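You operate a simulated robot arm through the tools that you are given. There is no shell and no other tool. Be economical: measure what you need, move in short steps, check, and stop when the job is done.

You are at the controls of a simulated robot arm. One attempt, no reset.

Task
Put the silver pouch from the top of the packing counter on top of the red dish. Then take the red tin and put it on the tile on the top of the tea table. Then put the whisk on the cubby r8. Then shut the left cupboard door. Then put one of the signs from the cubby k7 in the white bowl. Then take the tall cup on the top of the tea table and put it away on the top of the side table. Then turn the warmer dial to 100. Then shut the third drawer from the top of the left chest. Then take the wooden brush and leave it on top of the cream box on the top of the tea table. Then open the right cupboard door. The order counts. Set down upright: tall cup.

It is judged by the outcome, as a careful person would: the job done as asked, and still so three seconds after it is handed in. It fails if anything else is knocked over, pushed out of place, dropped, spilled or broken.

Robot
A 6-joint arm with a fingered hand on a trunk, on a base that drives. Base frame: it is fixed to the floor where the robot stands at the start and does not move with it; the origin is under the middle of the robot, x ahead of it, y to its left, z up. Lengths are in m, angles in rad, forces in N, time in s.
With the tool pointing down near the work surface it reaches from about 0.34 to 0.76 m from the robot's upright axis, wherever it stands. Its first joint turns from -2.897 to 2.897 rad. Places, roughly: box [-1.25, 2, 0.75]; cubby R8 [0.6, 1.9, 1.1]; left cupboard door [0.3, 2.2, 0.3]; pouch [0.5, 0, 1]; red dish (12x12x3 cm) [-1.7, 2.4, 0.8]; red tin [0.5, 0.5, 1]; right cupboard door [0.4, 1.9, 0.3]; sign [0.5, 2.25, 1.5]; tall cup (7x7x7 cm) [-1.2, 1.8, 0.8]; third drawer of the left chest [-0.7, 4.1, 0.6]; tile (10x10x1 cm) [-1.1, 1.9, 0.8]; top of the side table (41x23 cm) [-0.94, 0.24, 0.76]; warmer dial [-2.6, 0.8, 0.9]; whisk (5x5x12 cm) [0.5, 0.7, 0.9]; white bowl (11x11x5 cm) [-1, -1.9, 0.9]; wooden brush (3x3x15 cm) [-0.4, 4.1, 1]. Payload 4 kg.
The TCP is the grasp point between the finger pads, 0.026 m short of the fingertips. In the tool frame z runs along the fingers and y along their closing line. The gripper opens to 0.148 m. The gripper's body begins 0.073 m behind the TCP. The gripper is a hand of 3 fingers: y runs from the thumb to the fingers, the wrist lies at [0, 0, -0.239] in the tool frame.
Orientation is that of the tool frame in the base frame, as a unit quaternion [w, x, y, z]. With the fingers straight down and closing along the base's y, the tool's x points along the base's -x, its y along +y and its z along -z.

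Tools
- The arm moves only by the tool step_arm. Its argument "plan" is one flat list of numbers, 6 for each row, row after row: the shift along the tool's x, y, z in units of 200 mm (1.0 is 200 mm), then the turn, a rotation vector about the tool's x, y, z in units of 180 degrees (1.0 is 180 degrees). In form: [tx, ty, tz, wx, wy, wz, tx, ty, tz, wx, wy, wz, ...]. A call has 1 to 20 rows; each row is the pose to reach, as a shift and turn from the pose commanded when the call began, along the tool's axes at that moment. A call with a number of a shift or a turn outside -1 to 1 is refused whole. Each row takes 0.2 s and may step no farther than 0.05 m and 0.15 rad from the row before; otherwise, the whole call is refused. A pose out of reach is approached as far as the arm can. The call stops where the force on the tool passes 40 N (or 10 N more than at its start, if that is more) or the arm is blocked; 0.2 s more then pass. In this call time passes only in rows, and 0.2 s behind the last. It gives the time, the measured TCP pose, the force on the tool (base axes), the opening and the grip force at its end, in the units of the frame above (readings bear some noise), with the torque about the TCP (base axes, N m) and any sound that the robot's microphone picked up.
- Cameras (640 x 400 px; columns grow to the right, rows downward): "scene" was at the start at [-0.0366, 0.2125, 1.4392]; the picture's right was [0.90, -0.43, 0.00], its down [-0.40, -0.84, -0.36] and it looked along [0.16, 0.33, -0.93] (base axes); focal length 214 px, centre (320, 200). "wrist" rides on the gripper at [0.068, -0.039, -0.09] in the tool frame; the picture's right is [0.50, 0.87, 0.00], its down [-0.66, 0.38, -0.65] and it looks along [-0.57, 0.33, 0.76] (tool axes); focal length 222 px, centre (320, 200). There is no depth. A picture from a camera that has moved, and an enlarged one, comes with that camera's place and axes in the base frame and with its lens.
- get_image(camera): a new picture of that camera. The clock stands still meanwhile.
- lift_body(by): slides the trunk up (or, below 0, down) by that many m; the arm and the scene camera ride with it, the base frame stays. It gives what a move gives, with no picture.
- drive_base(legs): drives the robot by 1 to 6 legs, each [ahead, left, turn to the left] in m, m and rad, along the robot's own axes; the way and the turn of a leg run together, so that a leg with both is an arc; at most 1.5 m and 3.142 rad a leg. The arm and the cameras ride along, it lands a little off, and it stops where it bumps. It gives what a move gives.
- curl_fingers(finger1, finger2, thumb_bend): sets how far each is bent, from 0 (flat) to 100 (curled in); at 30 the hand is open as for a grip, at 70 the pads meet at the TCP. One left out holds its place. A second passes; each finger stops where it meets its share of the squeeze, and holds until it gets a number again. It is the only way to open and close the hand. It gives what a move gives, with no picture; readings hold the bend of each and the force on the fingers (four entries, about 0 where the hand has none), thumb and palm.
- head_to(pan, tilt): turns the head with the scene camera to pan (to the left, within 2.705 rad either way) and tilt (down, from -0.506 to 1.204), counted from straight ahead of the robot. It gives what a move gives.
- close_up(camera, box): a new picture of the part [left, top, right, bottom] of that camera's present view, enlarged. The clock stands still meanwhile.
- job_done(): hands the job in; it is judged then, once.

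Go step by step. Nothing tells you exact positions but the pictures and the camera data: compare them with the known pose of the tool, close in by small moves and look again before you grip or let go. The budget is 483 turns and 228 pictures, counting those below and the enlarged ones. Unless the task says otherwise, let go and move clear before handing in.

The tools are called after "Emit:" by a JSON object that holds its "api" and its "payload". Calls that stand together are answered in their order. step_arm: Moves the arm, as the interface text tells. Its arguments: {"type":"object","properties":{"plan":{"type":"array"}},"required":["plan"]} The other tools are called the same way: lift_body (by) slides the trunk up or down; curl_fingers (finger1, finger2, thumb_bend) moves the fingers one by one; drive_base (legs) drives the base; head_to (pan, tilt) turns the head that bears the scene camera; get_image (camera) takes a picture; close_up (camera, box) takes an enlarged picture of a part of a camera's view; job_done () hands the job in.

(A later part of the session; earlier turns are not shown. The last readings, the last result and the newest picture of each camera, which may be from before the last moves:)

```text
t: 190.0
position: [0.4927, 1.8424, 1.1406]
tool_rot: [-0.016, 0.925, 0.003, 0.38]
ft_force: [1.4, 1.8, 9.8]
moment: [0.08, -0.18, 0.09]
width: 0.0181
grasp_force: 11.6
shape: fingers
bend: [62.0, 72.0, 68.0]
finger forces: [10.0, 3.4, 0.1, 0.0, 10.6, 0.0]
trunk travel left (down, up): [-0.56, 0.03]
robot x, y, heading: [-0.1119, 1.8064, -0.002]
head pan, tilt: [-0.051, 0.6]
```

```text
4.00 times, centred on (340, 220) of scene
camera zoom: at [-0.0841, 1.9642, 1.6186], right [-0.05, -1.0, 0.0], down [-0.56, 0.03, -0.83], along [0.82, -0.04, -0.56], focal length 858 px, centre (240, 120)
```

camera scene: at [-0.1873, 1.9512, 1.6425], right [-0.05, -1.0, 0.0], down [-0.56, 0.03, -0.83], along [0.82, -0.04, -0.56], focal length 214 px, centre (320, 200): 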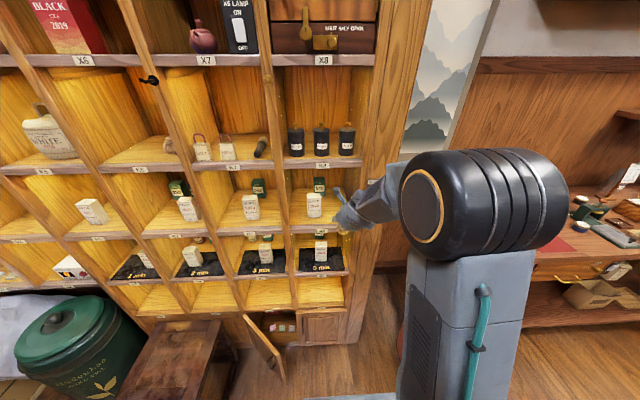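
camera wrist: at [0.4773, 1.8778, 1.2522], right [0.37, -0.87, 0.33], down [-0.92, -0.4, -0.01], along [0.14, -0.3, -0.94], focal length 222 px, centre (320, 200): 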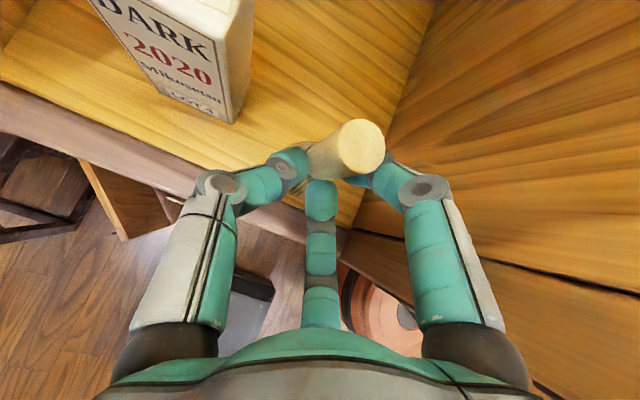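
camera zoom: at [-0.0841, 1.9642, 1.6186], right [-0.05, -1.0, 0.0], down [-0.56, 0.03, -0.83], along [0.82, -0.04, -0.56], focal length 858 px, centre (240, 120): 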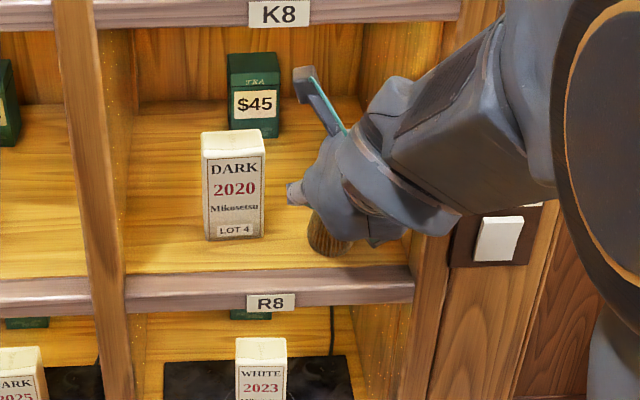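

Touching the floor. Opening gently.

Emit:
{"api": "curl_fingers", "payload": {"finger1": 60, "finger2": 64, "thumb_bend": 63}}

Emit:
{"api": "get_image", "payload": {"camera": "wrist"}}

```text
t: 191.0
position: [0.4935, 1.8419, 1.1392]
tool_rot: [-0.016, 0.925, 0.003, 0.379]
ft_force: [0.6, 0.3, 0.1]
moment: [0.04, 0.01, 0.01]
width: 0.0247
grasp_force: 0.5
shape: fingers
bend: [60.0, 64.0, 63.0]
finger forces: [0.1, 0.1, 0.1, 0.0, 0.1, 0.0]
trunk travel left (down, up): [-0.56, 0.03]
robot x, y, heading: [-0.1127, 1.8086, -0.0]
head pan, tilt: [-0.051, 0.6]
```

```text
126 pictures are left
camera wrist: at [0.4777, 1.8773, 1.2509], right [0.37, -0.87, 0.33], down [-0.92, -0.4, 0.0], along [0.13, -0.3, -0.95], focal length 222 px, centre (320, 200)
```

wrist: 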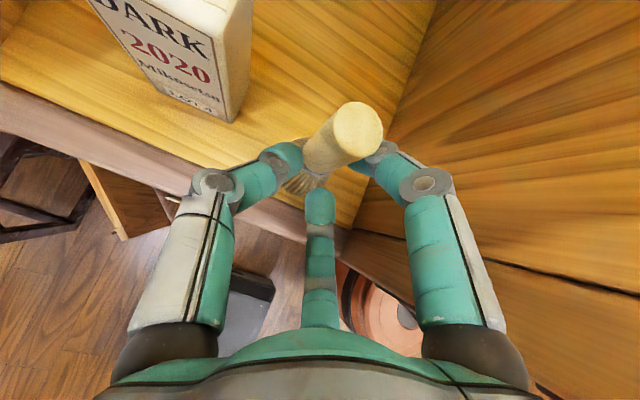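

It stands free. Opening wider and driving straight back.

Emit:
{"api": "curl_fingers", "payload": {"finger1": 48, "finger2": 55, "thumb_bend": 50}}

Emit:
{"api": "drive_base", "payload": {"legs": [[-0.3, 0, 0]]}}

Emit:
{"api": "get_image", "payload": {"camera": "scene"}}

```text
t: 192.0
position: [0.4929, 1.8407, 1.1389]
tool_rot: [-0.016, 0.925, 0.004, 0.379]
ft_force: [-1.4, -0.3, 0.7]
moment: [0.0, 0.01, 0.01]
width: 0.065
grasp_force: 0.1
shape: fingers
bend: [48.0, 55.0, 50.0]
finger forces: [0.0, 0.1, 0.0, 0.0, 0.0, 0.0]
trunk travel left (down, up): [-0.56, 0.03]
robot x, y, heading: [-0.1108, 1.8017, 0.004]
head pan, tilt: [-0.051, 0.6]
```

```text
t: 194.0
position: [0.195, 1.8418, 1.1381]
tool_rot: [-0.016, 0.925, 0.003, 0.38]
ft_force: [-0.5, 0.4, 0.3]
moment: [0.04, 0.03, 0.0]
width: 0.065
grasp_force: 0.0
shape: fingers
bend: [48.0, 55.0, 50.0]
finger forces: [0.0, 0.1, 0.0, 0.1, 0.1, 0.0]
trunk travel left (down, up): [-0.56, 0.03]
robot x, y, heading: [-0.4117, 1.808, -0.004]
head pan, tilt: [-0.051, 0.6]
```

```text
125 pictures are left
camera scene: at [-0.3816, 1.9648, 1.6185], right [-0.06, -1.0, 0.0], down [-0.56, 0.03, -0.83], along [0.82, -0.05, -0.56], focal length 214 px, centre (320, 200)
```

scene: 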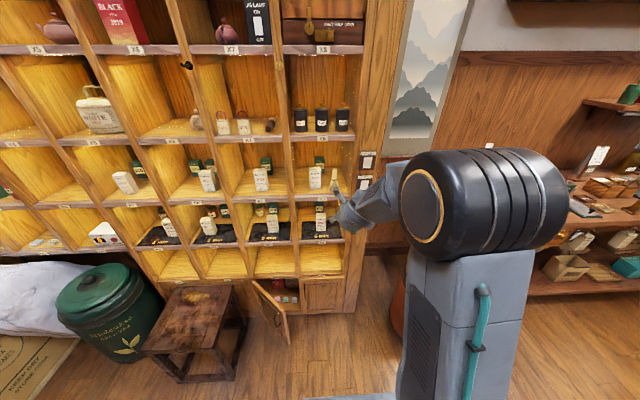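

Emit:
{"api": "close_up", "payload": {"camera": "scene", "box": [230, 150, 390, 250]}}

Emit:
{"api": "close_up", "payload": {"camera": "scene", "box": [150, 240, 390, 390]}}

```text
4.00 times, centred on (310, 200) of scene
camera zoom: at [-0.3816, 1.9648, 1.6185], right [-0.06, -1.0, 0.0], down [-0.56, 0.03, -0.83], along [0.82, -0.05, -0.56], focal length 858 px, centre (360, 200)
```

zoom: 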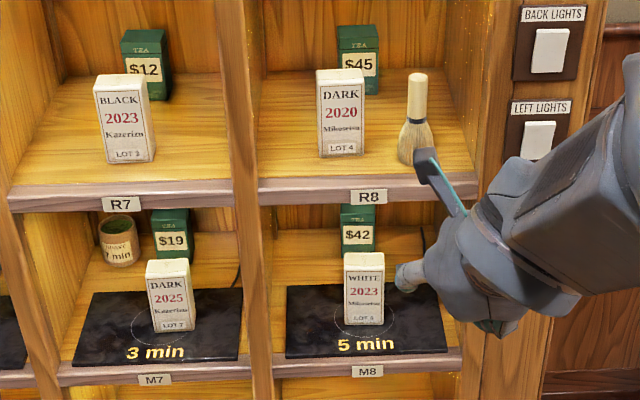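

```text
2.67 times, centred on (270, 315) of scene
camera zoom: at [-0.3816, 1.9648, 1.6185], right [-0.06, -1.0, 0.0], down [-0.56, 0.03, -0.83], along [0.82, -0.05, -0.56], focal length 572 px, centre (453, -107)
```

zoom: 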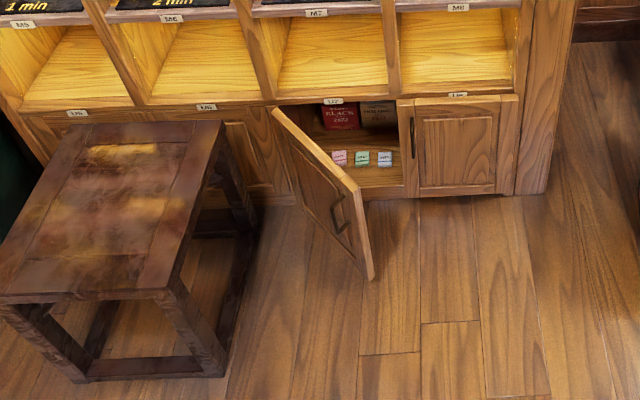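

The whisk stands in R8. Next, the left cupboard door (hinged left, ajar ~45°, z 0.06–0.48). I'll return the tool to vertical, then lower the trunk and push the door with the closed hand.

Emit:
{"api": "curl_fingers", "payload": {"finger1": 68, "finger2": 68, "thumb_bend": 68}}

Emit:
{"api": "step_arm", "payload": {"plan": [0, 0, 0, 0, -0.042, 0, 0, 0, 0, 0, -0.084, 0, 0, 0, 0, 0, -0.126, 0, 0, 0, 0, 0, -0.168, 0, 0, 0, 0, 0, -0.21, 0, 0, 0, 0, 0, -0.25, 0]}}

Emit:
{"api": "step_arm", "payload": {"plan": [0, 0, 0, 0, 0, -0.046, 0, 0, 0, 0, 0, -0.092, 0, 0, 0, 0, 0, -0.138, 0, 0, 0, 0, 0, -0.184, 0, 0, 0, 0, 0, -0.23, 0, 0, 0, 0, 0, -0.276, 0, 0, 0, 0, 0, -0.322, 0, 0, 0, 0, 0, -0.368, 0, 0, 0, 0, 0, -0.414, 0, 0, 0, 0, 0, -0.46, 0, 0, 0, 0, 0, -0.5]}}

```text
t: 195.0
position: [0.194, 1.8409, 1.1392]
tool_rot: [-0.016, 0.925, 0.003, 0.379]
ft_force: [0.2, -0.3, 0.1]
moment: [0.02, 0.0, -0.02]
width: 0.0055
grasp_force: 0.1
shape: fingers
bend: [68.0, 68.0, 68.0]
finger forces: [0.1, 0.0, 0.0, 0.0, 0.0, 0.0]
trunk travel left (down, up): [-0.56, 0.03]
robot x, y, heading: [-0.41, 1.807, -0.004]
head pan, tilt: [-0.051, 0.6]
```

```text
t: 196.4
position: [0.1949, 1.8418, 1.1387]
tool_rot: [-0.014, 1.0, 0.008, -0.004]
ft_force: [-0.5, -0.7, 0.0]
moment: [-0.01, -0.01, -0.01]
width: 0.005
grasp_force: 0.1
shape: fingers
bend: [68.0, 68.0, 68.0]
finger forces: [0.0, 0.0, 0.0, 0.0, 0.1, 0.1]
out of reach, approached as far as the arm can: row 1
trunk travel left (down, up): [-0.56, 0.03]
robot x, y, heading: [-0.4093, 1.8059, -0.001]
head pan, tilt: [-0.051, 0.6]
```

```text
t: 198.8
position: [0.1948, 1.8415, 1.1384]
tool_rot: [-0.013, 0.7, 0.714, 0.007]
ft_force: [-0.3, 0.1, -0.3]
moment: [0.0, -0.01, -0.01]
width: 0.0052
grasp_force: 0.0
shape: fingers
bend: [68.0, 68.0, 68.0]
finger forces: [0.0, 0.1, 0.0, 0.0, 0.0, 0.0]
trunk travel left (down, up): [-0.56, 0.03]
robot x, y, heading: [-0.4054, 1.8086, -0.005]
head pan, tilt: [-0.051, 0.6]
```

Emit:
{"api": "step_arm", "payload": {"plan": [0, -0.2, 0, 0, 0, 0, 0, -0.4, 0, 0, 0, 0, 0, -0.6, 0, 0, 0, 0]}}

Emit:
{"api": "drive_base", "payload": {"legs": [[0, 0.19, 0]]}}

Emit:
{"api": "lift_body", "payload": {"by": -0.55}}

Emit:
{"api": "get_image", "payload": {"camera": "scene"}}

```text
t: 199.6
position: [0.0741, 1.8379, 1.14]
tool_rot: [-0.013, 0.701, 0.713, 0.007]
ft_force: [0.2, -0.2, 1.1]
moment: [0.0, -0.03, 0.01]
width: 0.0053
grasp_force: 0.0
shape: fingers
bend: [68.0, 68.0, 68.0]
finger forces: [0.0, 0.0, 0.0, 0.0, 0.0, 0.0]
trunk travel left (down, up): [-0.56, 0.03]
robot x, y, heading: [-0.408, 1.8076, -0.003]
head pan, tilt: [-0.051, 0.6]
```

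```text
t: 201.2
position: [0.0745, 2.029, 1.1396]
tool_rot: [-0.013, 0.701, 0.713, 0.007]
ft_force: [1.1, 0.5, 0.3]
moment: [0.0, 0.02, -0.01]
width: 0.0052
grasp_force: 0.0
shape: fingers
bend: [68.0, 68.0, 68.0]
finger forces: [0.0, 0.0, 0.1, 0.0, 0.0, 0.0]
trunk travel left (down, up): [-0.56, 0.03]
robot x, y, heading: [-0.4073, 2.0029, -0.004]
head pan, tilt: [-0.051, 0.6]
```

```text
refused: -0.55 is not a number from -0.4 to 0.4
```

```text
122 pictures are left
camera scene: at [-0.3806, 2.1559, 1.6184], right [-0.05, -1.0, 0.0], down [-0.56, 0.03, -0.83], along [0.82, -0.04, -0.56], focal length 214 px, centre (320, 200)
```

scene: 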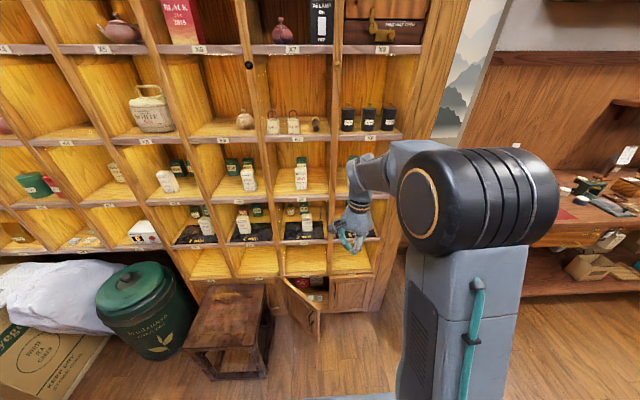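

Emit:
{"api": "lift_body", "payload": {"by": -0.4}}

Emit:
{"api": "lift_body", "payload": {"by": -0.15}}

Emit:
{"api": "step_arm", "payload": {"plan": [0.1, 0, 0.2, 0, 0, 0, 0.25, 0, 0.35, 0, 0, 0, 0.4, 0, 0.5, 0, 0, 0, 0.55, 0, 0.65, 0, 0, 0, 0.7, 0, 0.8, 0, 0, 0, 0.7, 0, 1.0, 0, 0, 0]}}

Emit:
{"api": "head_to", "payload": {"pan": 0.2, "tilt": 0.7}}

Emit:
{"api": "get_image", "payload": {"camera": "scene"}}

Emit:
{"api": "get_image", "payload": {"camera": "wrist"}}

```text
t: 205.0
position: [0.075, 2.0278, 0.7404]
tool_rot: [-0.013, 0.701, 0.713, 0.008]
ft_force: [-0.5, 0.3, -0.4]
moment: [0.01, 0.0, 0.01]
width: 0.0048
grasp_force: 0.1
shape: fingers
bend: [68.0, 68.0, 68.0]
finger forces: [0.0, 0.1, 0.1, 0.1, 0.0, 0.0]
trunk travel left (down, up): [-0.16, 0.43]
robot x, y, heading: [-0.4081, 1.9971, -0.004]
head pan, tilt: [-0.051, 0.6]
```

```text
t: 206.8
position: [0.0749, 2.0283, 0.5909]
tool_rot: [-0.012, 0.701, 0.713, 0.007]
ft_force: [0.3, -0.1, -0.4]
moment: [0.01, 0.0, -0.01]
width: 0.005
grasp_force: 0.0
shape: fingers
bend: [68.0, 68.0, 68.0]
finger forces: [0.0, 0.0, 0.1, 0.0, 0.0, 0.0]
trunk travel left (down, up): [-0.01, 0.58]
robot x, y, heading: [-0.4055, 1.9977, -0.002]
head pan, tilt: [-0.051, 0.6]
```

```text
t: 208.2
position: [0.0719, 2.174, 0.3946]
tool_rot: [-0.012, 0.7, 0.714, 0.008]
ft_force: [-0.8, -0.1, -0.3]
moment: [0.0, 0.04, 0.0]
width: 0.0051
grasp_force: 0.0
shape: fingers
bend: [68.0, 68.0, 68.0]
finger forces: [0.0, 0.0, 0.0, 0.0, 0.0, 0.0]
trunk travel left (down, up): [-0.01, 0.58]
robot x, y, heading: [-0.4099, 1.9973, -0.003]
head pan, tilt: [-0.051, 0.6]
```

```text
t: 208.9
position: [0.0713, 2.175, 0.3948]
tool_rot: [-0.012, 0.701, 0.713, 0.007]
ft_force: [0.3, -0.6, 0.4]
moment: [-0.02, 0.0, 0.01]
width: 0.0053
grasp_force: 0.1
shape: fingers
bend: [68.0, 68.0, 68.0]
finger forces: [0.1, 0.1, 0.0, 0.1, 0.0, 0.0]
trunk travel left (down, up): [-0.01, 0.58]
robot x, y, heading: [-0.4084, 1.9956, -0.005]
head pan, tilt: [0.201, 0.7]
```

```text
121 pictures are left
camera scene: at [-0.3855, 2.1768, 1.0599], right [0.2, -0.98, 0.0], down [-0.63, -0.13, -0.77], along [0.75, 0.15, -0.64], focal length 214 px, centre (320, 200)
```

scene: 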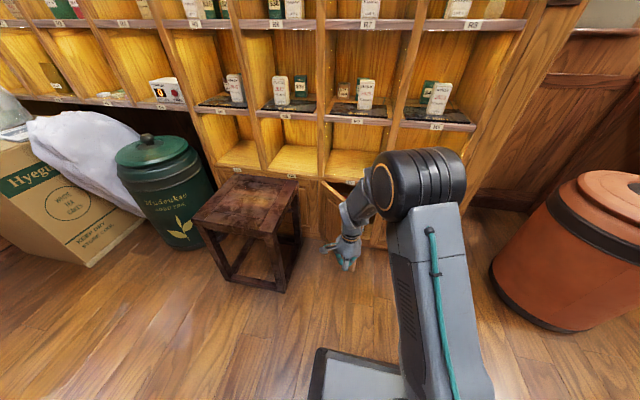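

```text
120 pictures are left
camera wrist: at [0.0327, 2.2381, 0.4862], right [0.86, 0.51, 0.01], down [0.39, -0.67, 0.63], along [0.33, -0.54, -0.77], focal length 222 px, centre (320, 200)
```

wrist: 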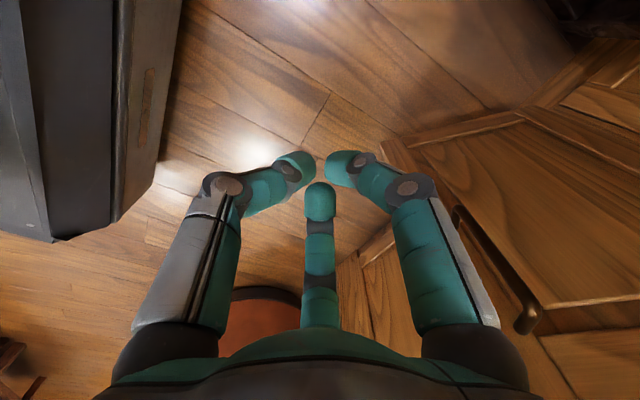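

Lower a bit more, then drive forward and push.

Emit:
{"api": "step_arm", "payload": {"plan": [0, 0, 0.2, 0, 0, 0, 0, 0, 0.4, 0, 0, 0, 0, 0, 0.55, 0, 0, 0]}}

Emit:
{"api": "drive_base", "payload": {"legs": [[0.14, 0, 0]]}}

Emit:
{"api": "get_image", "payload": {"camera": "scene"}}

Emit:
{"api": "get_image", "payload": {"camera": "wrist"}}

```text
t: 209.7
position: [0.0707, 2.177, 0.2848]
tool_rot: [-0.012, 0.701, 0.713, 0.008]
ft_force: [0.2, -0.3, 0.2]
moment: [0.0, 0.02, 0.01]
width: 0.0053
grasp_force: 0.1
shape: fingers
bend: [68.0, 68.0, 68.0]
finger forces: [0.1, 0.1, 0.1, 0.0, 0.0, 0.1]
trunk travel left (down, up): [-0.01, 0.58]
robot x, y, heading: [-0.4092, 2.0015, -0.008]
head pan, tilt: [0.201, 0.7]
```

```text
t: 211.1
position: [0.195, 2.1742, 0.2829]
tool_rot: [-0.015, 0.704, 0.71, 0.0]
ft_force: [-0.4, 0.0, 0.1]
moment: [0.01, -0.01, -0.01]
width: 0.0047
grasp_force: 0.0
shape: fingers
bend: [68.0, 68.0, 68.0]
finger forces: [0.0, 0.1, 0.0, 0.0, 0.1, 0.0]
trunk travel left (down, up): [-0.01, 0.58]
robot x, y, heading: [-0.2769, 1.9994, -0.005]
head pan, tilt: [0.201, 0.7]
stopped in leg 1: the force on the tool passed its limit at 64 N (the readings are from after the stop); the commanded pose is now the measured one
```

```text
119 pictures are left
camera scene: at [-0.2561, 2.1763, 1.0598], right [0.2, -0.98, 0.0], down [-0.63, -0.13, -0.76], along [0.75, 0.15, -0.64], focal length 214 px, centre (320, 200)
```

scene: 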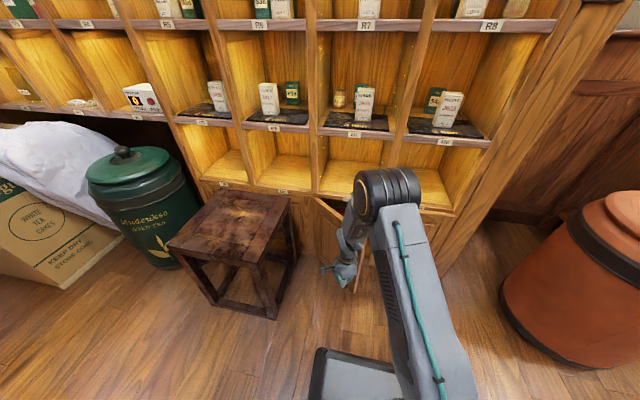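

```text
118 pictures are left
camera wrist: at [0.1575, 2.2384, 0.3746], right [0.86, 0.51, -0.01], down [0.4, -0.67, 0.63], along [0.31, -0.55, -0.78], focal length 222 px, centre (320, 200)
```

wrist: 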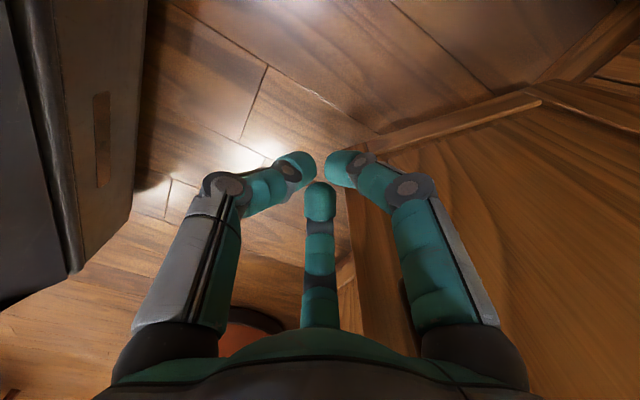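

In contact with the door's outer face. Pushing forward with the arm in gentle steps.

Emit:
{"api": "step_arm", "payload": {"plan": [0, 0.04, 0, 0, 0, 0, 0, 0.08, 0, 0, 0, 0, 0, 0.12, 0, 0, 0, 0, 0, 0.16, 0, 0, 0, 0, 0, 0.2, 0, 0, 0, 0, 0, 0.24, 0, 0, 0, 0, 0, 0.28, 0, 0, 0, 0, 0, 0.32, 0, 0, 0, 0, 0, 0.36, 0, 0, 0, 0, 0, 0.4, 0, 0, 0, 0]}}

Emit:
{"api": "get_image", "payload": {"camera": "wrist"}}

```text
t: 212.7
position: [0.2456, 2.1692, 0.2807]
tool_rot: [-0.018, 0.707, 0.707, -0.004]
ft_force: [-0.2, 0.3, 0.5]
moment: [-0.02, 0.02, 0.02]
width: 0.0048
grasp_force: 0.2
shape: fingers
bend: [68.0, 68.0, 68.0]
finger forces: [0.1, 0.0, 0.0, 0.0, 0.1, 0.0]
trunk travel left (down, up): [-0.01, 0.58]
robot x, y, heading: [-0.2789, 1.993, -0.005]
head pan, tilt: [0.201, 0.7]
stopped in row 8: the force on the tool passed its limit at 45 N (the readings are from after the stop); the commanded pose is now the measured one
```

```text
117 pictures are left
camera wrist: at [0.2102, 2.2355, 0.3722], right [0.87, 0.5, -0.02], down [0.4, -0.67, 0.63], along [0.3, -0.55, -0.78], focal length 222 px, centre (320, 200)
```

wrist: 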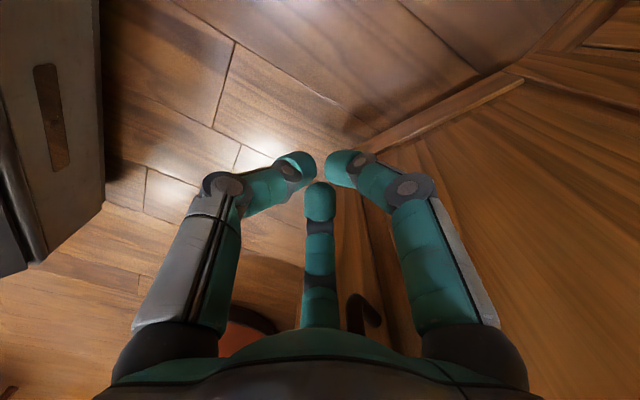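

Emit:
{"api": "step_arm", "payload": {"plan": [0, 0.025, 0, 0, 0, 0, 0, 0.05, 0, 0, 0, 0, 0, 0.075, 0, 0, 0, 0, 0, 0.1, 0, 0, 0, 0, 0, 0.125, 0, 0, 0, 0, 0, 0.15, 0, 0, 0, 0, 0, 0.175, 0, 0, 0, 0, 0, 0.2, 0, 0, 0, 0, 0, 0.225, 0, 0, 0, 0, 0, 0.25, 0, 0, 0, 0, 0, 0.275, 0, 0, 0, 0, 0, 0.3, 0, 0, 0, 0, 0, 0.325, 0, 0, 0, 0, 0, 0.35, 0, 0, 0, 0]}}

Emit:
{"api": "get_image", "payload": {"camera": "wrist"}}

Emit:
{"api": "get_image", "payload": {"camera": "scene"}}

```text
t: 215.7
position: [0.3168, 2.1709, 0.2781]
tool_rot: [-0.018, 0.707, 0.707, -0.005]
ft_force: [0.1, 0.4, 0.2]
moment: [-0.01, -0.02, 0.01]
width: 0.0049
grasp_force: 0.1
shape: fingers
bend: [68.0, 68.0, 68.0]
finger forces: [0.0, 0.0, 0.1, 0.0, 0.0, 0.0]
trunk travel left (down, up): [-0.01, 0.58]
robot x, y, heading: [-0.2819, 1.9985, -0.009]
head pan, tilt: [0.201, 0.7]
```

```text
116 pictures are left
camera wrist: at [0.28, 2.2357, 0.3697], right [0.87, 0.5, -0.02], down [0.4, -0.67, 0.63], along [0.3, -0.55, -0.78], focal length 222 px, centre (320, 200)
```

wrist: 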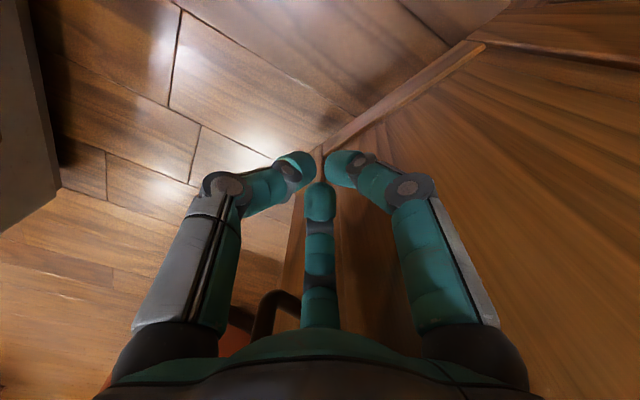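

```text
115 pictures are left
camera scene: at [-0.2563, 2.1758, 1.0599], right [0.19, -0.98, 0.0], down [-0.63, -0.12, -0.76], along [0.75, 0.15, -0.64], focal length 214 px, centre (320, 200)
```

scene: 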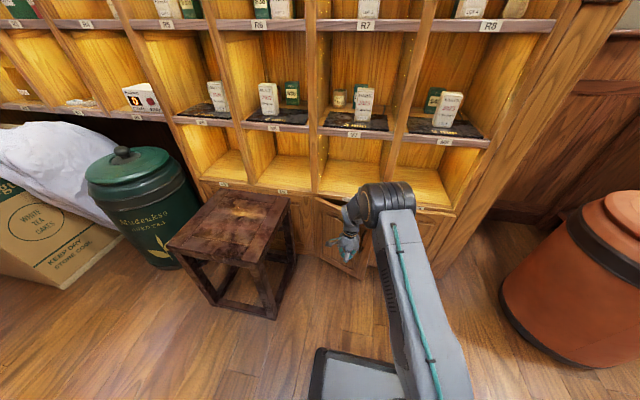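

Emit:
{"api": "step_arm", "payload": {"plan": [0, 0.025, 0, 0, 0, 0, 0, 0.05, 0, 0, 0, 0, 0, 0.075, 0, 0, 0, 0, 0, 0.1, 0, 0, 0, 0, 0, 0.125, 0, 0, 0, 0, 0, 0.15, 0, 0, 0, 0, 0, 0.175, 0, 0, 0, 0, 0, 0.2, 0, 0, 0, 0, 0, 0.225, 0, 0, 0, 0, 0, 0.25, 0, 0, 0, 0, 0, 0.275, 0, 0, 0, 0, 0, 0.3, 0, 0, 0, 0, 0, 0.325, 0, 0, 0, 0, 0, 0.35, 0, 0, 0, 0, 0, 0.375, 0, 0, 0, 0, 0, 0.4, 0, 0, 0, 0, 0, 0.425, 0, 0, 0, 0, 0, 0.45, 0, 0, 0, 0]}}

Emit:
{"api": "get_image", "payload": {"camera": "wrist"}}

Emit:
{"api": "close_up", "payload": {"camera": "scene", "box": [240, 170, 480, 320]}}

```text
t: 219.1
position: [0.3887, 2.1713, 0.2754]
tool_rot: [-0.022, 0.708, 0.706, -0.009]
ft_force: [-19.7, -3.2, 8.6]
moment: [0.26, -2.15, -0.2]
width: 0.0051
grasp_force: 9.5
shape: fingers
bend: [68.0, 68.0, 68.0]
finger forces: [0.1, 0.0, 0.0, 0.0, 0.0, 19.2]
trunk travel left (down, up): [-0.01, 0.58]
robot x, y, heading: [-0.2805, 2.0022, -0.009]
head pan, tilt: [0.201, 0.7]
stopped in row 16: the force on the tool passed its limit at 48 N (the readings are from after the stop); the commanded pose is now the measured one
```

```text
114 pictures are left
camera wrist: at [0.3546, 2.2363, 0.3673], right [0.87, 0.5, -0.03], down [0.4, -0.67, 0.62], along [0.29, -0.55, -0.78], focal length 222 px, centre (320, 200)
```

wrist: 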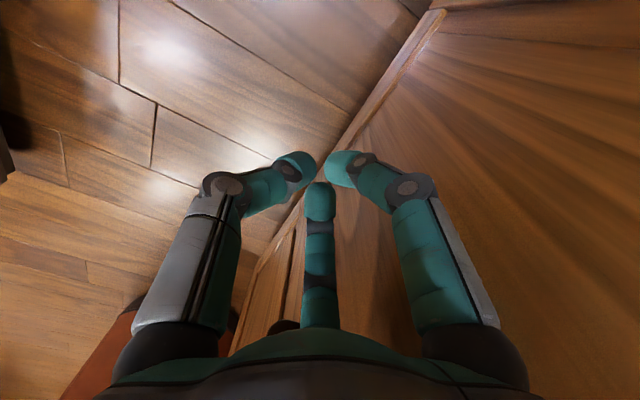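

```text
2.67 times, centred on (360, 245) of scene
camera zoom: at [-0.2582, 2.1754, 1.0601], right [0.19, -0.98, 0.0], down [-0.63, -0.13, -0.77], along [0.75, 0.15, -0.64], focal length 572 px, centre (213, 80)
```

zoom: 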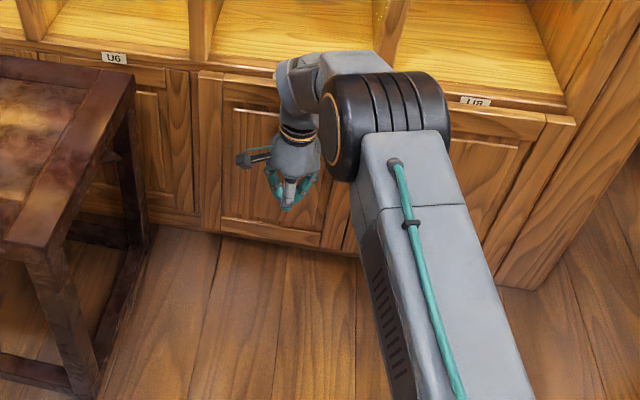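

The door looks shut. Backing off to inspect.

Emit:
{"api": "step_arm", "payload": {"plan": [0, -0.1, 0, 0, 0, 0, 0, -0.3, 0, 0, 0, 0, 0, -0.5, 0, 0, 0, 0, 0, -0.7, 0, 0, 0, 0, 0, -0.9, 0, 0, 0, 0]}}

Emit:
{"api": "get_image", "payload": {"camera": "wrist"}}

Emit:
{"api": "close_up", "payload": {"camera": "scene", "box": [280, 180, 480, 305]}}

```text
t: 220.3
position: [0.2077, 2.1694, 0.2798]
tool_rot: [-0.022, 0.707, 0.707, -0.008]
ft_force: [0.0, 0.3, -0.1]
moment: [0.0, -0.02, 0.02]
width: 0.0048
grasp_force: 0.1
shape: fingers
bend: [68.0, 68.0, 68.0]
finger forces: [0.1, 0.1, 0.0, 0.1, 0.1, 0.1]
trunk travel left (down, up): [-0.01, 0.58]
robot x, y, heading: [-0.2787, 1.9949, -0.007]
head pan, tilt: [0.201, 0.7]
```

```text
112 pictures are left
camera wrist: at [0.1742, 2.2356, 0.3734], right [0.87, 0.5, -0.03], down [0.4, -0.67, 0.62], along [0.29, -0.55, -0.78], focal length 222 px, centre (320, 200)
```

wrist: 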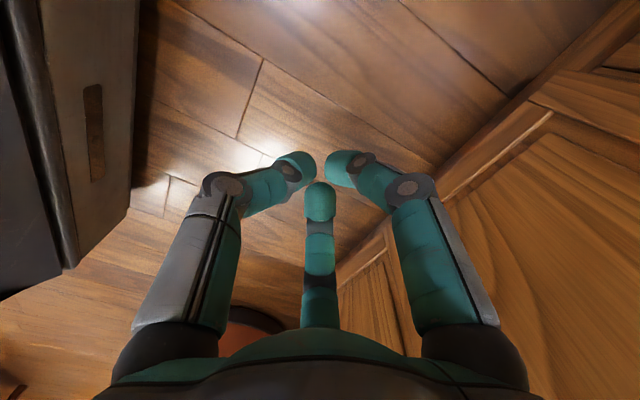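

```text
3.20 times, centred on (380, 242) of scene
camera zoom: at [-0.2567, 2.1757, 1.0598], right [0.19, -0.98, 0.0], down [-0.63, -0.13, -0.76], along [0.75, 0.15, -0.64], focal length 686 px, centre (128, 64)
```

zoom: 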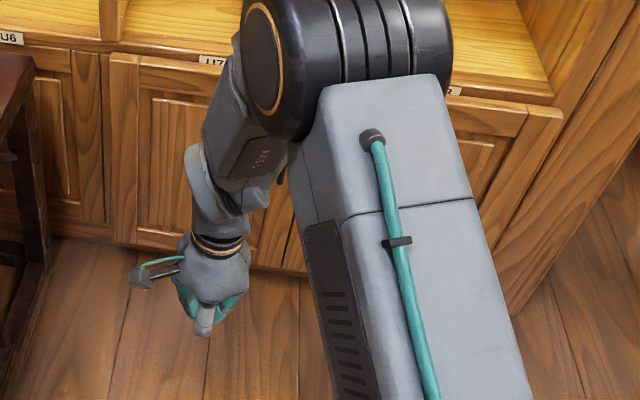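

The door is flush. Raising the arm and trunk, backing off to view the door and the signs in K7.

Emit:
{"api": "step_arm", "payload": {"plan": [0, -0.2, -0.1, 0, 0, 0, 0, -0.3, -0.3, 0, 0, 0, 0, -0.3, -0.5, 0, 0, 0, 0, -0.3, -0.7, 0, 0, 0, 0, -0.3, -0.9, 0, 0, 0]}}

Emit:
{"api": "lift_body", "payload": {"by": 0.4}}

Emit:
{"api": "lift_body", "payload": {"by": 0.17}}

Emit:
{"api": "drive_base", "payload": {"legs": [[-0.1, 0.1, 0]]}}

Emit:
{"api": "head_to", "payload": {"pan": 0.0, "tilt": 0.6}}

Emit:
{"api": "get_image", "payload": {"camera": "scene"}}

Emit:
{"api": "close_up", "payload": {"camera": "scene", "box": [200, 80, 360, 180]}}

Emit:
{"api": "close_up", "payload": {"camera": "scene", "box": [220, 240, 380, 340]}}

```text
t: 221.5
position: [0.1582, 2.1657, 0.4634]
tool_rot: [-0.022, 0.708, 0.706, -0.008]
ft_force: [0.5, -0.2, 0.2]
moment: [-0.01, -0.01, 0.03]
width: 0.0051
grasp_force: 0.2
shape: fingers
bend: [68.0, 68.0, 68.0]
finger forces: [0.0, 0.1, 0.0, 0.1, 0.1, 0.1]
trunk travel left (down, up): [-0.01, 0.58]
robot x, y, heading: [-0.2808, 1.9963, -0.003]
head pan, tilt: [0.201, 0.7]
```

```text
t: 225.3
position: [0.1588, 2.1671, 0.8632]
tool_rot: [-0.021, 0.708, 0.706, -0.008]
ft_force: [1.1, -0.4, -0.3]
moment: [0.01, -0.01, -0.02]
width: 0.005
grasp_force: 0.1
shape: fingers
bend: [68.0, 68.0, 68.0]
finger forces: [0.0, 0.0, 0.0, 0.0, 0.1, 0.1]
trunk travel left (down, up): [-0.41, 0.18]
robot x, y, heading: [-0.2818, 1.9964, -0.008]
head pan, tilt: [0.201, 0.7]
```

```text
t: 227.2
position: [0.1588, 2.1677, 1.0338]
tool_rot: [-0.023, 0.707, 0.707, -0.008]
ft_force: [0.2, 0.3, -0.2]
moment: [0.02, -0.01, 0.01]
width: 0.005
grasp_force: 0.0
shape: fingers
bend: [68.0, 68.0, 68.0]
finger forces: [0.0, 0.1, 0.0, 0.1, 0.0, 0.1]
trunk travel left (down, up): [-0.58, 0.01]
robot x, y, heading: [-0.2777, 1.9986, -0.003]
head pan, tilt: [0.201, 0.7]
```

```text
t: 228.6
position: [0.0596, 2.2682, 1.0334]
tool_rot: [-0.021, 0.708, 0.706, -0.008]
ft_force: [0.9, 0.7, -0.6]
moment: [-0.03, -0.02, 0.0]
width: 0.0052
grasp_force: 0.1
shape: fingers
bend: [68.0, 68.0, 68.0]
finger forces: [0.1, 0.0, 0.1, 0.0, 0.0, 0.0]
trunk travel left (down, up): [-0.58, 0.01]
robot x, y, heading: [-0.3784, 2.1016, -0.008]
head pan, tilt: [0.201, 0.7]
```

```text
t: 229.3
position: [0.058, 2.2676, 1.0341]
tool_rot: [-0.022, 0.707, 0.707, -0.007]
ft_force: [-0.1, -0.1, -0.7]
moment: [0.01, 0.01, 0.01]
width: 0.0048
grasp_force: 0.0
shape: fingers
bend: [68.0, 68.0, 68.0]
finger forces: [0.0, 0.0, 0.0, 0.1, 0.0, 0.0]
trunk travel left (down, up): [-0.58, 0.01]
robot x, y, heading: [-0.3756, 2.1004, -0.008]
head pan, tilt: [0.0, 0.6]
```

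```text
110 pictures are left
camera scene: at [-0.351, 2.2596, 1.6385], right [0.0, -1.0, 0.0], down [-0.57, 0.0, -0.82], along [0.82, 0.0, -0.57], focal length 214 px, centre (320, 200)
```

scene: 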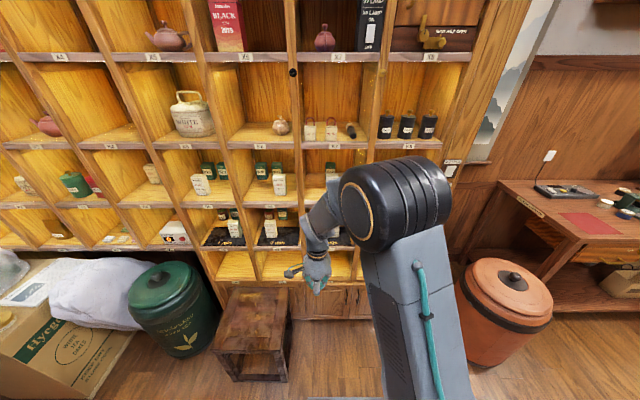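

```text
4.00 times, centred on (280, 130) of scene
camera zoom: at [-0.351, 2.2596, 1.6385], right [0.0, -1.0, 0.0], down [-0.57, 0.0, -0.82], along [0.82, 0.0, -0.57], focal length 858 px, centre (480, 480)
```

zoom: 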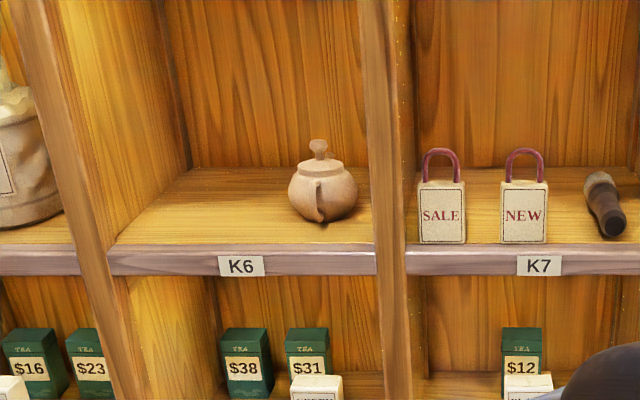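

```text
4.00 times, centred on (300, 290) of scene
camera zoom: at [-0.351, 2.2596, 1.6385], right [0.0, -1.0, 0.0], down [-0.57, 0.0, -0.82], along [0.82, 0.0, -0.57], focal length 858 px, centre (400, -160)
```

zoom: 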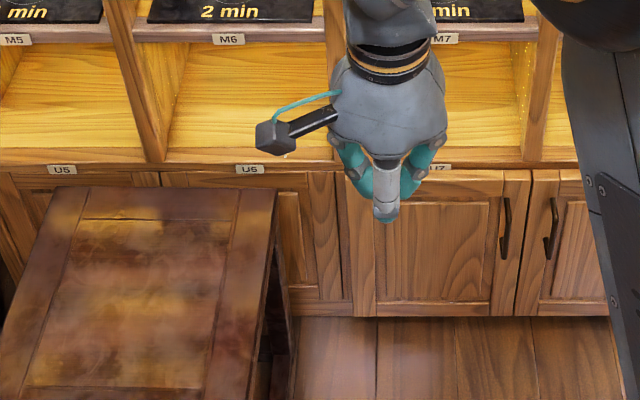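

The left door is shut flush. Next the sign NEW in K7 at about [0.49, 2.215], floor z≈1.344. I'll pitch the hand ~30° forward, thumb in front, fingers behind the plate, and raise it.

Emit:
{"api": "curl_fingers", "payload": {"finger1": 44, "finger2": 44, "thumb_bend": 44}}

Emit:
{"api": "step_arm", "payload": {"plan": [0, 0, -0.2, -0.037, 0, 0, 0, 0, -0.4, -0.074, 0, 0, 0, 0, -0.6, -0.111, 0, 0, 0, 0, -0.8, -0.148, 0, 0, 0, 0, -1.0, -0.185, 0, 0]}}

Emit:
{"api": "drive_base", "payload": {"legs": [[0.0, -0.05, 0.008]]}}

Emit:
{"api": "get_image", "payload": {"camera": "wrist"}}

```text
t: 230.3
position: [0.0599, 2.2677, 1.0334]
tool_rot: [-0.022, 0.708, 0.706, -0.008]
ft_force: [-0.6, 0.1, 0.3]
moment: [0.02, 0.0, -0.01]
width: 0.0814
grasp_force: 0.1
shape: fingers
bend: [44.0, 44.0, 44.0]
finger forces: [0.0, 0.0, 0.1, 0.0, 0.0, 0.0]
trunk travel left (down, up): [-0.58, 0.01]
robot x, y, heading: [-0.3793, 2.097, -0.007]
head pan, tilt: [0.0, 0.6]
```

```text
t: 231.5
position: [0.0674, 2.263, 1.2328]
tool_rot: [0.182, 0.684, 0.679, 0.196]
ft_force: [1.1, 0.2, -0.5]
moment: [0.01, -0.01, 0.02]
width: 0.0813
grasp_force: 0.1
shape: fingers
bend: [44.0, 44.0, 44.0]
finger forces: [0.0, 0.0, 0.0, 0.1, 0.1, 0.0]
trunk travel left (down, up): [-0.58, 0.01]
robot x, y, heading: [-0.3805, 2.0996, -0.005]
head pan, tilt: [0.0, 0.6]
```

```text
t: 232.4
position: [0.0666, 2.2159, 1.2319]
tool_rot: [0.182, 0.681, 0.682, 0.195]
ft_force: [-0.2, -0.4, -0.3]
moment: [0.02, 0.01, 0.02]
width: 0.0815
grasp_force: 0.0
shape: fingers
bend: [44.0, 44.0, 44.0]
finger forces: [0.0, 0.0, 0.0, 0.0, 0.0, 0.1]
trunk travel left (down, up): [-0.58, 0.01]
robot x, y, heading: [-0.3813, 2.0458, 0.002]
head pan, tilt: [0.0, 0.6]
```

```text
107 pictures are left
camera wrist: at [-0.0135, 2.2816, 1.2907], right [0.74, 0.5, 0.45], down [-0.01, -0.67, 0.74], along [0.67, -0.55, -0.49], focal length 222 px, centre (320, 200)
```

wrist: 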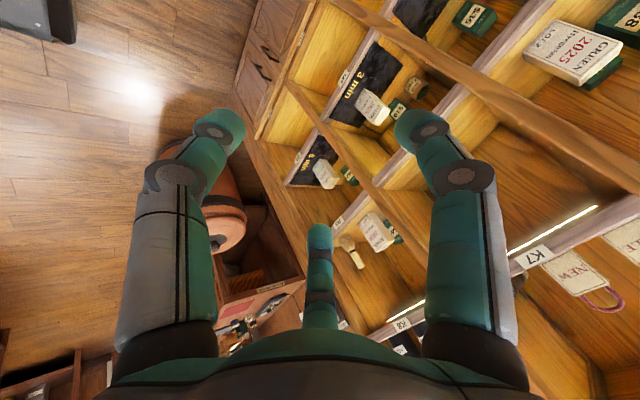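

Emit:
{"api": "step_arm", "payload": {"plan": [0, 0.103, -0.172, 0, 0, 0, 0, 0.206, -0.343, 0, 0, 0, 0, 0.309, -0.515, 0, 0, 0, 0, 0.411, -0.686, 0, 0, 0, 0, 0.514, -0.858, 0, 0, 0]}}

Emit:
{"api": "step_arm", "payload": {"plan": [0, 0.1, -0.16, 0, 0, 0, 0, 0.16, -0.27, 0, 0, 0]}}

Emit:
{"api": "get_image", "payload": {"camera": "wrist"}}

Emit:
{"api": "get_image", "payload": {"camera": "scene"}}

```text
t: 233.6
position: [0.0655, 2.2121, 1.4323]
tool_rot: [0.182, 0.681, 0.682, 0.196]
ft_force: [-0.4, 0.0, 0.2]
moment: [0.02, 0.01, 0.01]
width: 0.0815
grasp_force: 0.0
shape: fingers
bend: [44.0, 44.0, 44.0]
finger forces: [0.0, 0.0, 0.0, 0.0, 0.1, 0.0]
trunk travel left (down, up): [-0.58, 0.01]
robot x, y, heading: [-0.3835, 2.046, 0.004]
head pan, tilt: [0.0, 0.6]
```

```text
t: 234.2
position: [0.0662, 2.211, 1.4959]
tool_rot: [0.182, 0.681, 0.682, 0.195]
ft_force: [0.4, -0.4, 0.5]
moment: [0.01, 0.0, 0.0]
width: 0.0816
grasp_force: 0.1
shape: fingers
bend: [44.0, 44.0, 44.0]
finger forces: [0.0, 0.0, 0.0, 0.0, 0.0, 0.1]
trunk travel left (down, up): [-0.58, 0.01]
robot x, y, heading: [-0.3802, 2.0455, 0.003]
head pan, tilt: [0.0, 0.6]
```

```text
106 pictures are left
camera wrist: at [-0.0131, 2.277, 1.5532], right [0.74, 0.5, 0.45], down [-0.01, -0.67, 0.74], along [0.67, -0.55, -0.49], focal length 222 px, centre (320, 200)
```

wrist: 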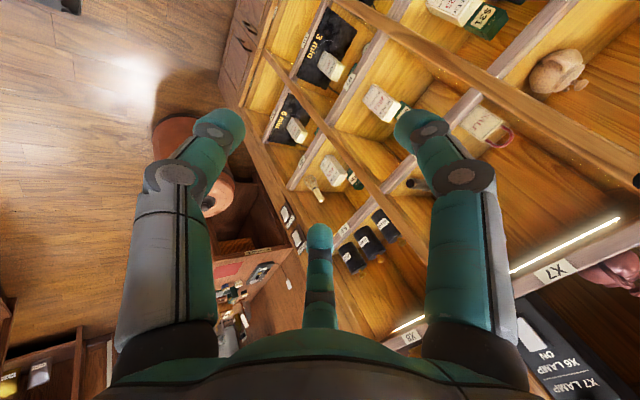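

```text
105 pictures are left
camera scene: at [-0.3523, 2.2095, 1.6385], right [0.0, -1.0, 0.0], down [-0.56, 0.0, -0.83], along [0.83, 0.0, -0.56], focal length 214 px, centre (320, 200)
```

scene: 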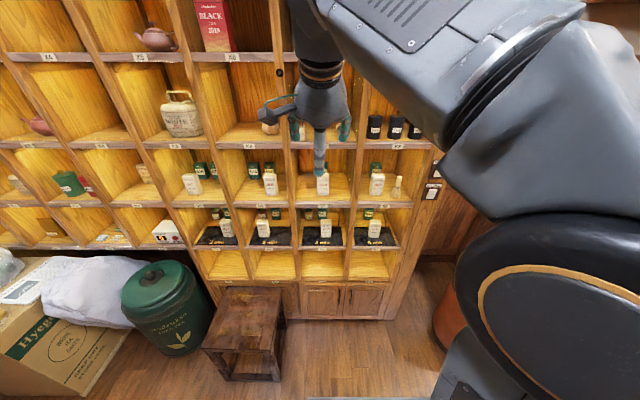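

Emit:
{"api": "drive_base", "payload": {"legs": [[0.3, 0, 0]]}}

Emit:
{"api": "get_image", "payload": {"camera": "wrist"}}

Emit:
{"api": "head_to", "payload": {"pan": 0.0, "tilt": 0.4}}

Emit:
{"api": "get_image", "payload": {"camera": "scene"}}

```text
t: 236.2
position: [0.3679, 2.2103, 1.495]
tool_rot: [0.181, 0.682, 0.681, 0.194]
ft_force: [0.2, -0.2, 0.1]
moment: [-0.02, -0.02, 0.0]
width: 0.0815
grasp_force: 0.1
shape: fingers
bend: [44.0, 44.0, 44.0]
finger forces: [0.1, 0.0, 0.1, 0.1, 0.0, 0.0]
trunk travel left (down, up): [-0.58, 0.01]
robot x, y, heading: [-0.0808, 2.0481, -0.003]
head pan, tilt: [0.0, 0.6]
```

```text
104 pictures are left
camera wrist: at [0.2876, 2.2762, 1.5528], right [0.74, 0.49, 0.45], down [-0.01, -0.67, 0.74], along [0.67, -0.56, -0.49], focal length 222 px, centre (320, 200)
```

wrist: 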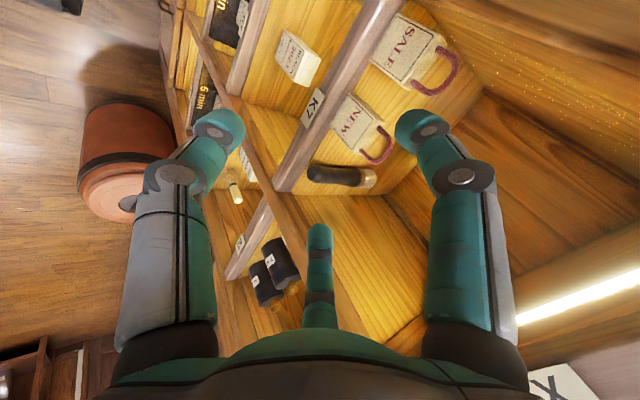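

```text
t: 237.0
position: [0.3658, 2.2096, 1.4957]
tool_rot: [0.182, 0.682, 0.681, 0.196]
ft_force: [-1.0, -0.5, 0.5]
moment: [0.03, -0.01, 0.02]
width: 0.0814
grasp_force: 0.1
shape: fingers
bend: [44.0, 44.0, 44.0]
finger forces: [0.0, 0.0, 0.0, 0.0, 0.0, 0.0]
trunk travel left (down, up): [-0.58, 0.01]
robot x, y, heading: [-0.0768, 2.0464, -0.0]
head pan, tilt: [0.0, 0.4]
```

```text
103 pictures are left
camera scene: at [-0.0483, 2.2097, 1.6567], right [0.0, -1.0, 0.0], down [-0.39, 0.0, -0.92], along [0.92, 0.0, -0.39], focal length 214 px, centre (320, 200)
```

scene: 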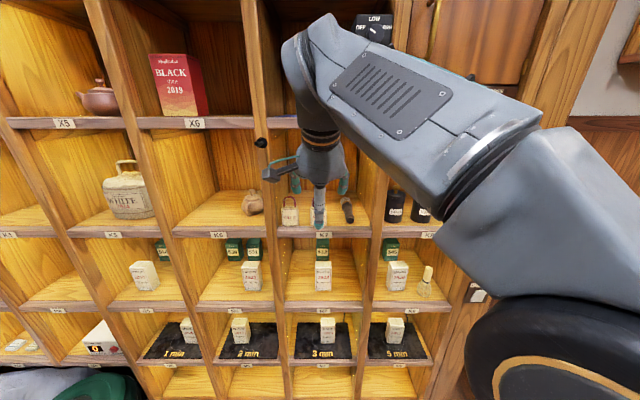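

Emit:
{"api": "close_up", "payload": {"camera": "wrist", "box": [280, 0, 480, 200]}}

Emit:
{"api": "close_up", "payload": {"camera": "scene", "box": [250, 150, 400, 250]}}

```text
2.00 times, centred on (380, 100) of wrist
camera zoom: at [0.287, 2.2762, 1.553], right [0.74, 0.49, 0.45], down [-0.01, -0.67, 0.74], along [0.67, -0.56, -0.49], focal length 444 px, centre (200, 400)
```

zoom: 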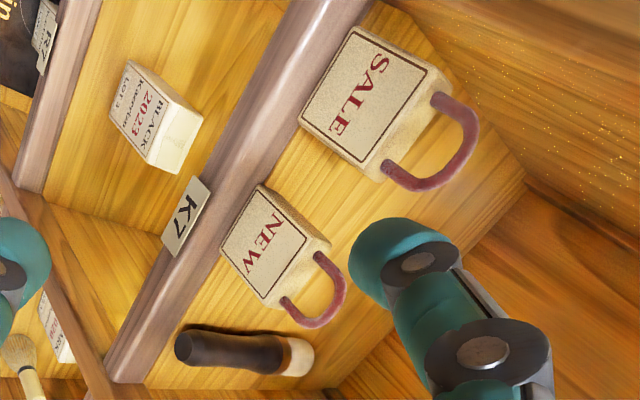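

```text
4.00 times, centred on (325, 200) of scene
camera zoom: at [-0.0483, 2.2097, 1.6567], right [0.0, -1.0, 0.0], down [-0.39, 0.0, -0.92], along [0.92, 0.0, -0.39], focal length 858 px, centre (300, 200)
```

zoom: 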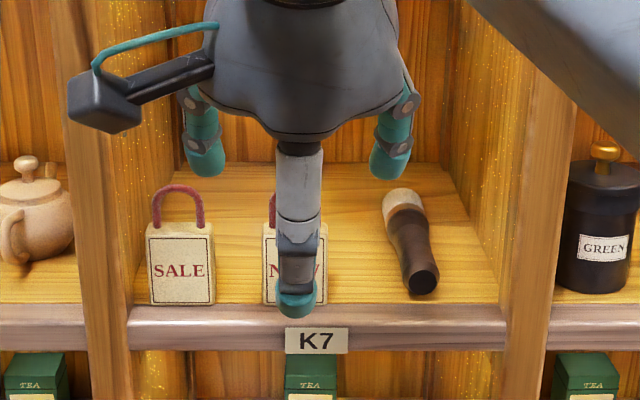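

NEW sign: top centre about [0.503, 2.211, 1.401], ~2 cm thick. Moving to the pre-grasp point.

Emit:
{"api": "curl_fingers", "payload": {"finger1": 45, "finger2": 45, "thumb_bend": 48}}

Emit:
{"api": "step_arm", "payload": {"plan": [0, 0.16, 0.09, 0, 0, 0, 0, 0.3, 0.16, 0, 0, 0]}}

Emit:
{"api": "get_image", "payload": {"camera": "wrist"}}

Emit:
{"api": "close_up", "payload": {"camera": "scene", "box": [250, 100, 410, 250]}}

```text
t: 238.0
position: [0.3659, 2.2103, 1.4949]
tool_rot: [0.181, 0.682, 0.681, 0.195]
ft_force: [0.1, 0.5, -0.8]
moment: [-0.02, -0.01, 0.0]
width: 0.0745
grasp_force: 0.0
shape: fingers
bend: [45.0, 45.0, 48.0]
finger forces: [0.0, 0.0, 0.0, 0.0, 0.0, 0.0]
trunk travel left (down, up): [-0.58, 0.01]
robot x, y, heading: [-0.0811, 2.0453, -0.006]
head pan, tilt: [0.0, 0.4]
```

```text
t: 238.6
position: [0.4339, 2.2103, 1.4975]
tool_rot: [0.182, 0.682, 0.681, 0.196]
ft_force: [0.1, -0.5, 0.1]
moment: [0.03, 0.0, 0.04]
width: 0.0742
grasp_force: 0.1
shape: fingers
bend: [45.0, 45.0, 48.0]
finger forces: [0.0, 0.0, 0.0, 0.1, 0.1, 0.0]
trunk travel left (down, up): [-0.58, 0.01]
robot x, y, heading: [-0.0808, 2.0473, -0.003]
head pan, tilt: [0.0, 0.4]
```

```text
100 pictures are left
camera wrist: at [0.3552, 2.2775, 1.5563], right [0.74, 0.49, 0.45], down [-0.01, -0.67, 0.74], along [0.67, -0.55, -0.49], focal length 222 px, centre (320, 200)
```

wrist: 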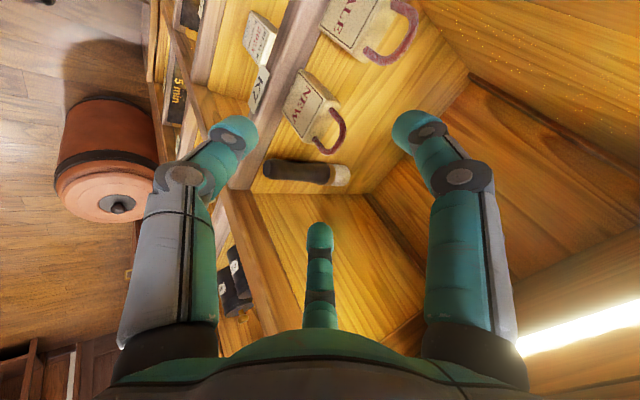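

```text
2.67 times, centred on (330, 175) of scene
camera zoom: at [-0.0474, 2.2099, 1.6567], right [0.0, -1.0, 0.0], down [-0.39, 0.0, -0.92], along [0.92, 0.0, -0.39], focal length 572 px, centre (293, 267)
```

zoom: 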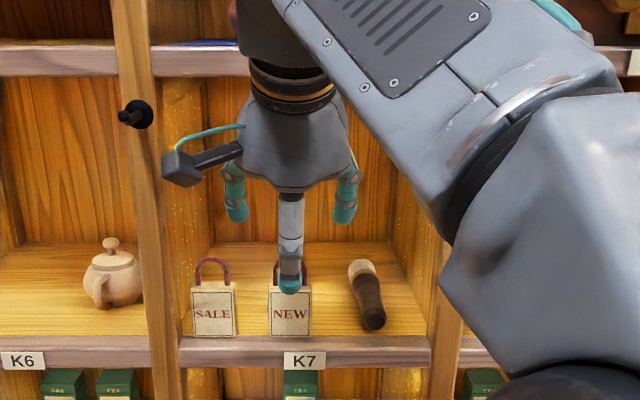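

Emit:
{"api": "step_arm", "payload": {"plan": [0, 0.01, 0.2, 0, 0, 0, 0, 0.02, 0.4, 0, 0, 0]}}

Emit:
{"api": "get_image", "payload": {"camera": "wrist"}}

Emit:
{"api": "close_up", "payload": {"camera": "scene", "box": [250, 100, 410, 250]}}

```text
t: 239.2
position: [0.4786, 2.2126, 1.4329]
tool_rot: [0.182, 0.682, 0.681, 0.196]
ft_force: [-0.6, -0.7, -0.4]
moment: [0.01, 0.01, 0.05]
width: 0.0742
grasp_force: 0.0
shape: fingers
bend: [45.0, 45.0, 48.0]
finger forces: [0.0, 0.0, 0.0, 0.1, 0.0, 0.0]
trunk travel left (down, up): [-0.58, 0.01]
robot x, y, heading: [-0.0832, 2.051, 0.002]
head pan, tilt: [0.0, 0.4]
```

```text
98 pictures are left
camera wrist: at [0.3999, 2.2781, 1.4904], right [0.74, 0.49, 0.45], down [-0.01, -0.67, 0.74], along [0.67, -0.56, -0.49], focal length 222 px, centre (320, 200)
```

wrist: 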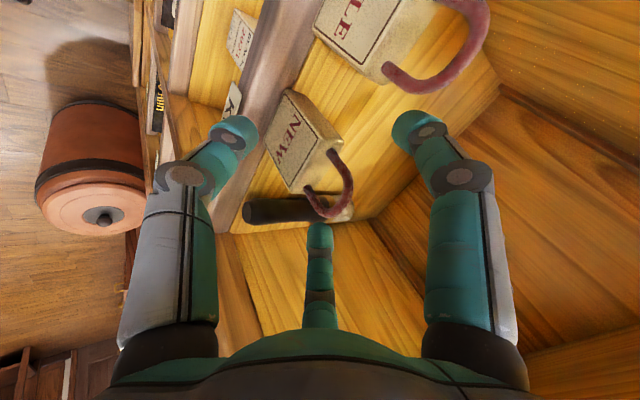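

```text
2.67 times, centred on (330, 175) of scene
camera zoom: at [-0.0477, 2.2097, 1.6567], right [0.0, -1.0, 0.0], down [-0.39, 0.0, -0.92], along [0.92, 0.0, -0.39], focal length 572 px, centre (293, 267)
```

zoom: 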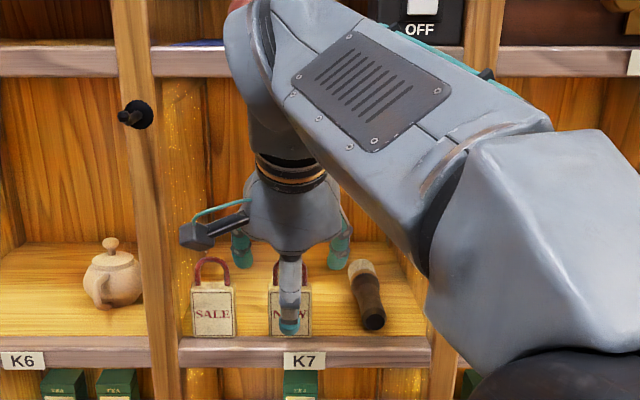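

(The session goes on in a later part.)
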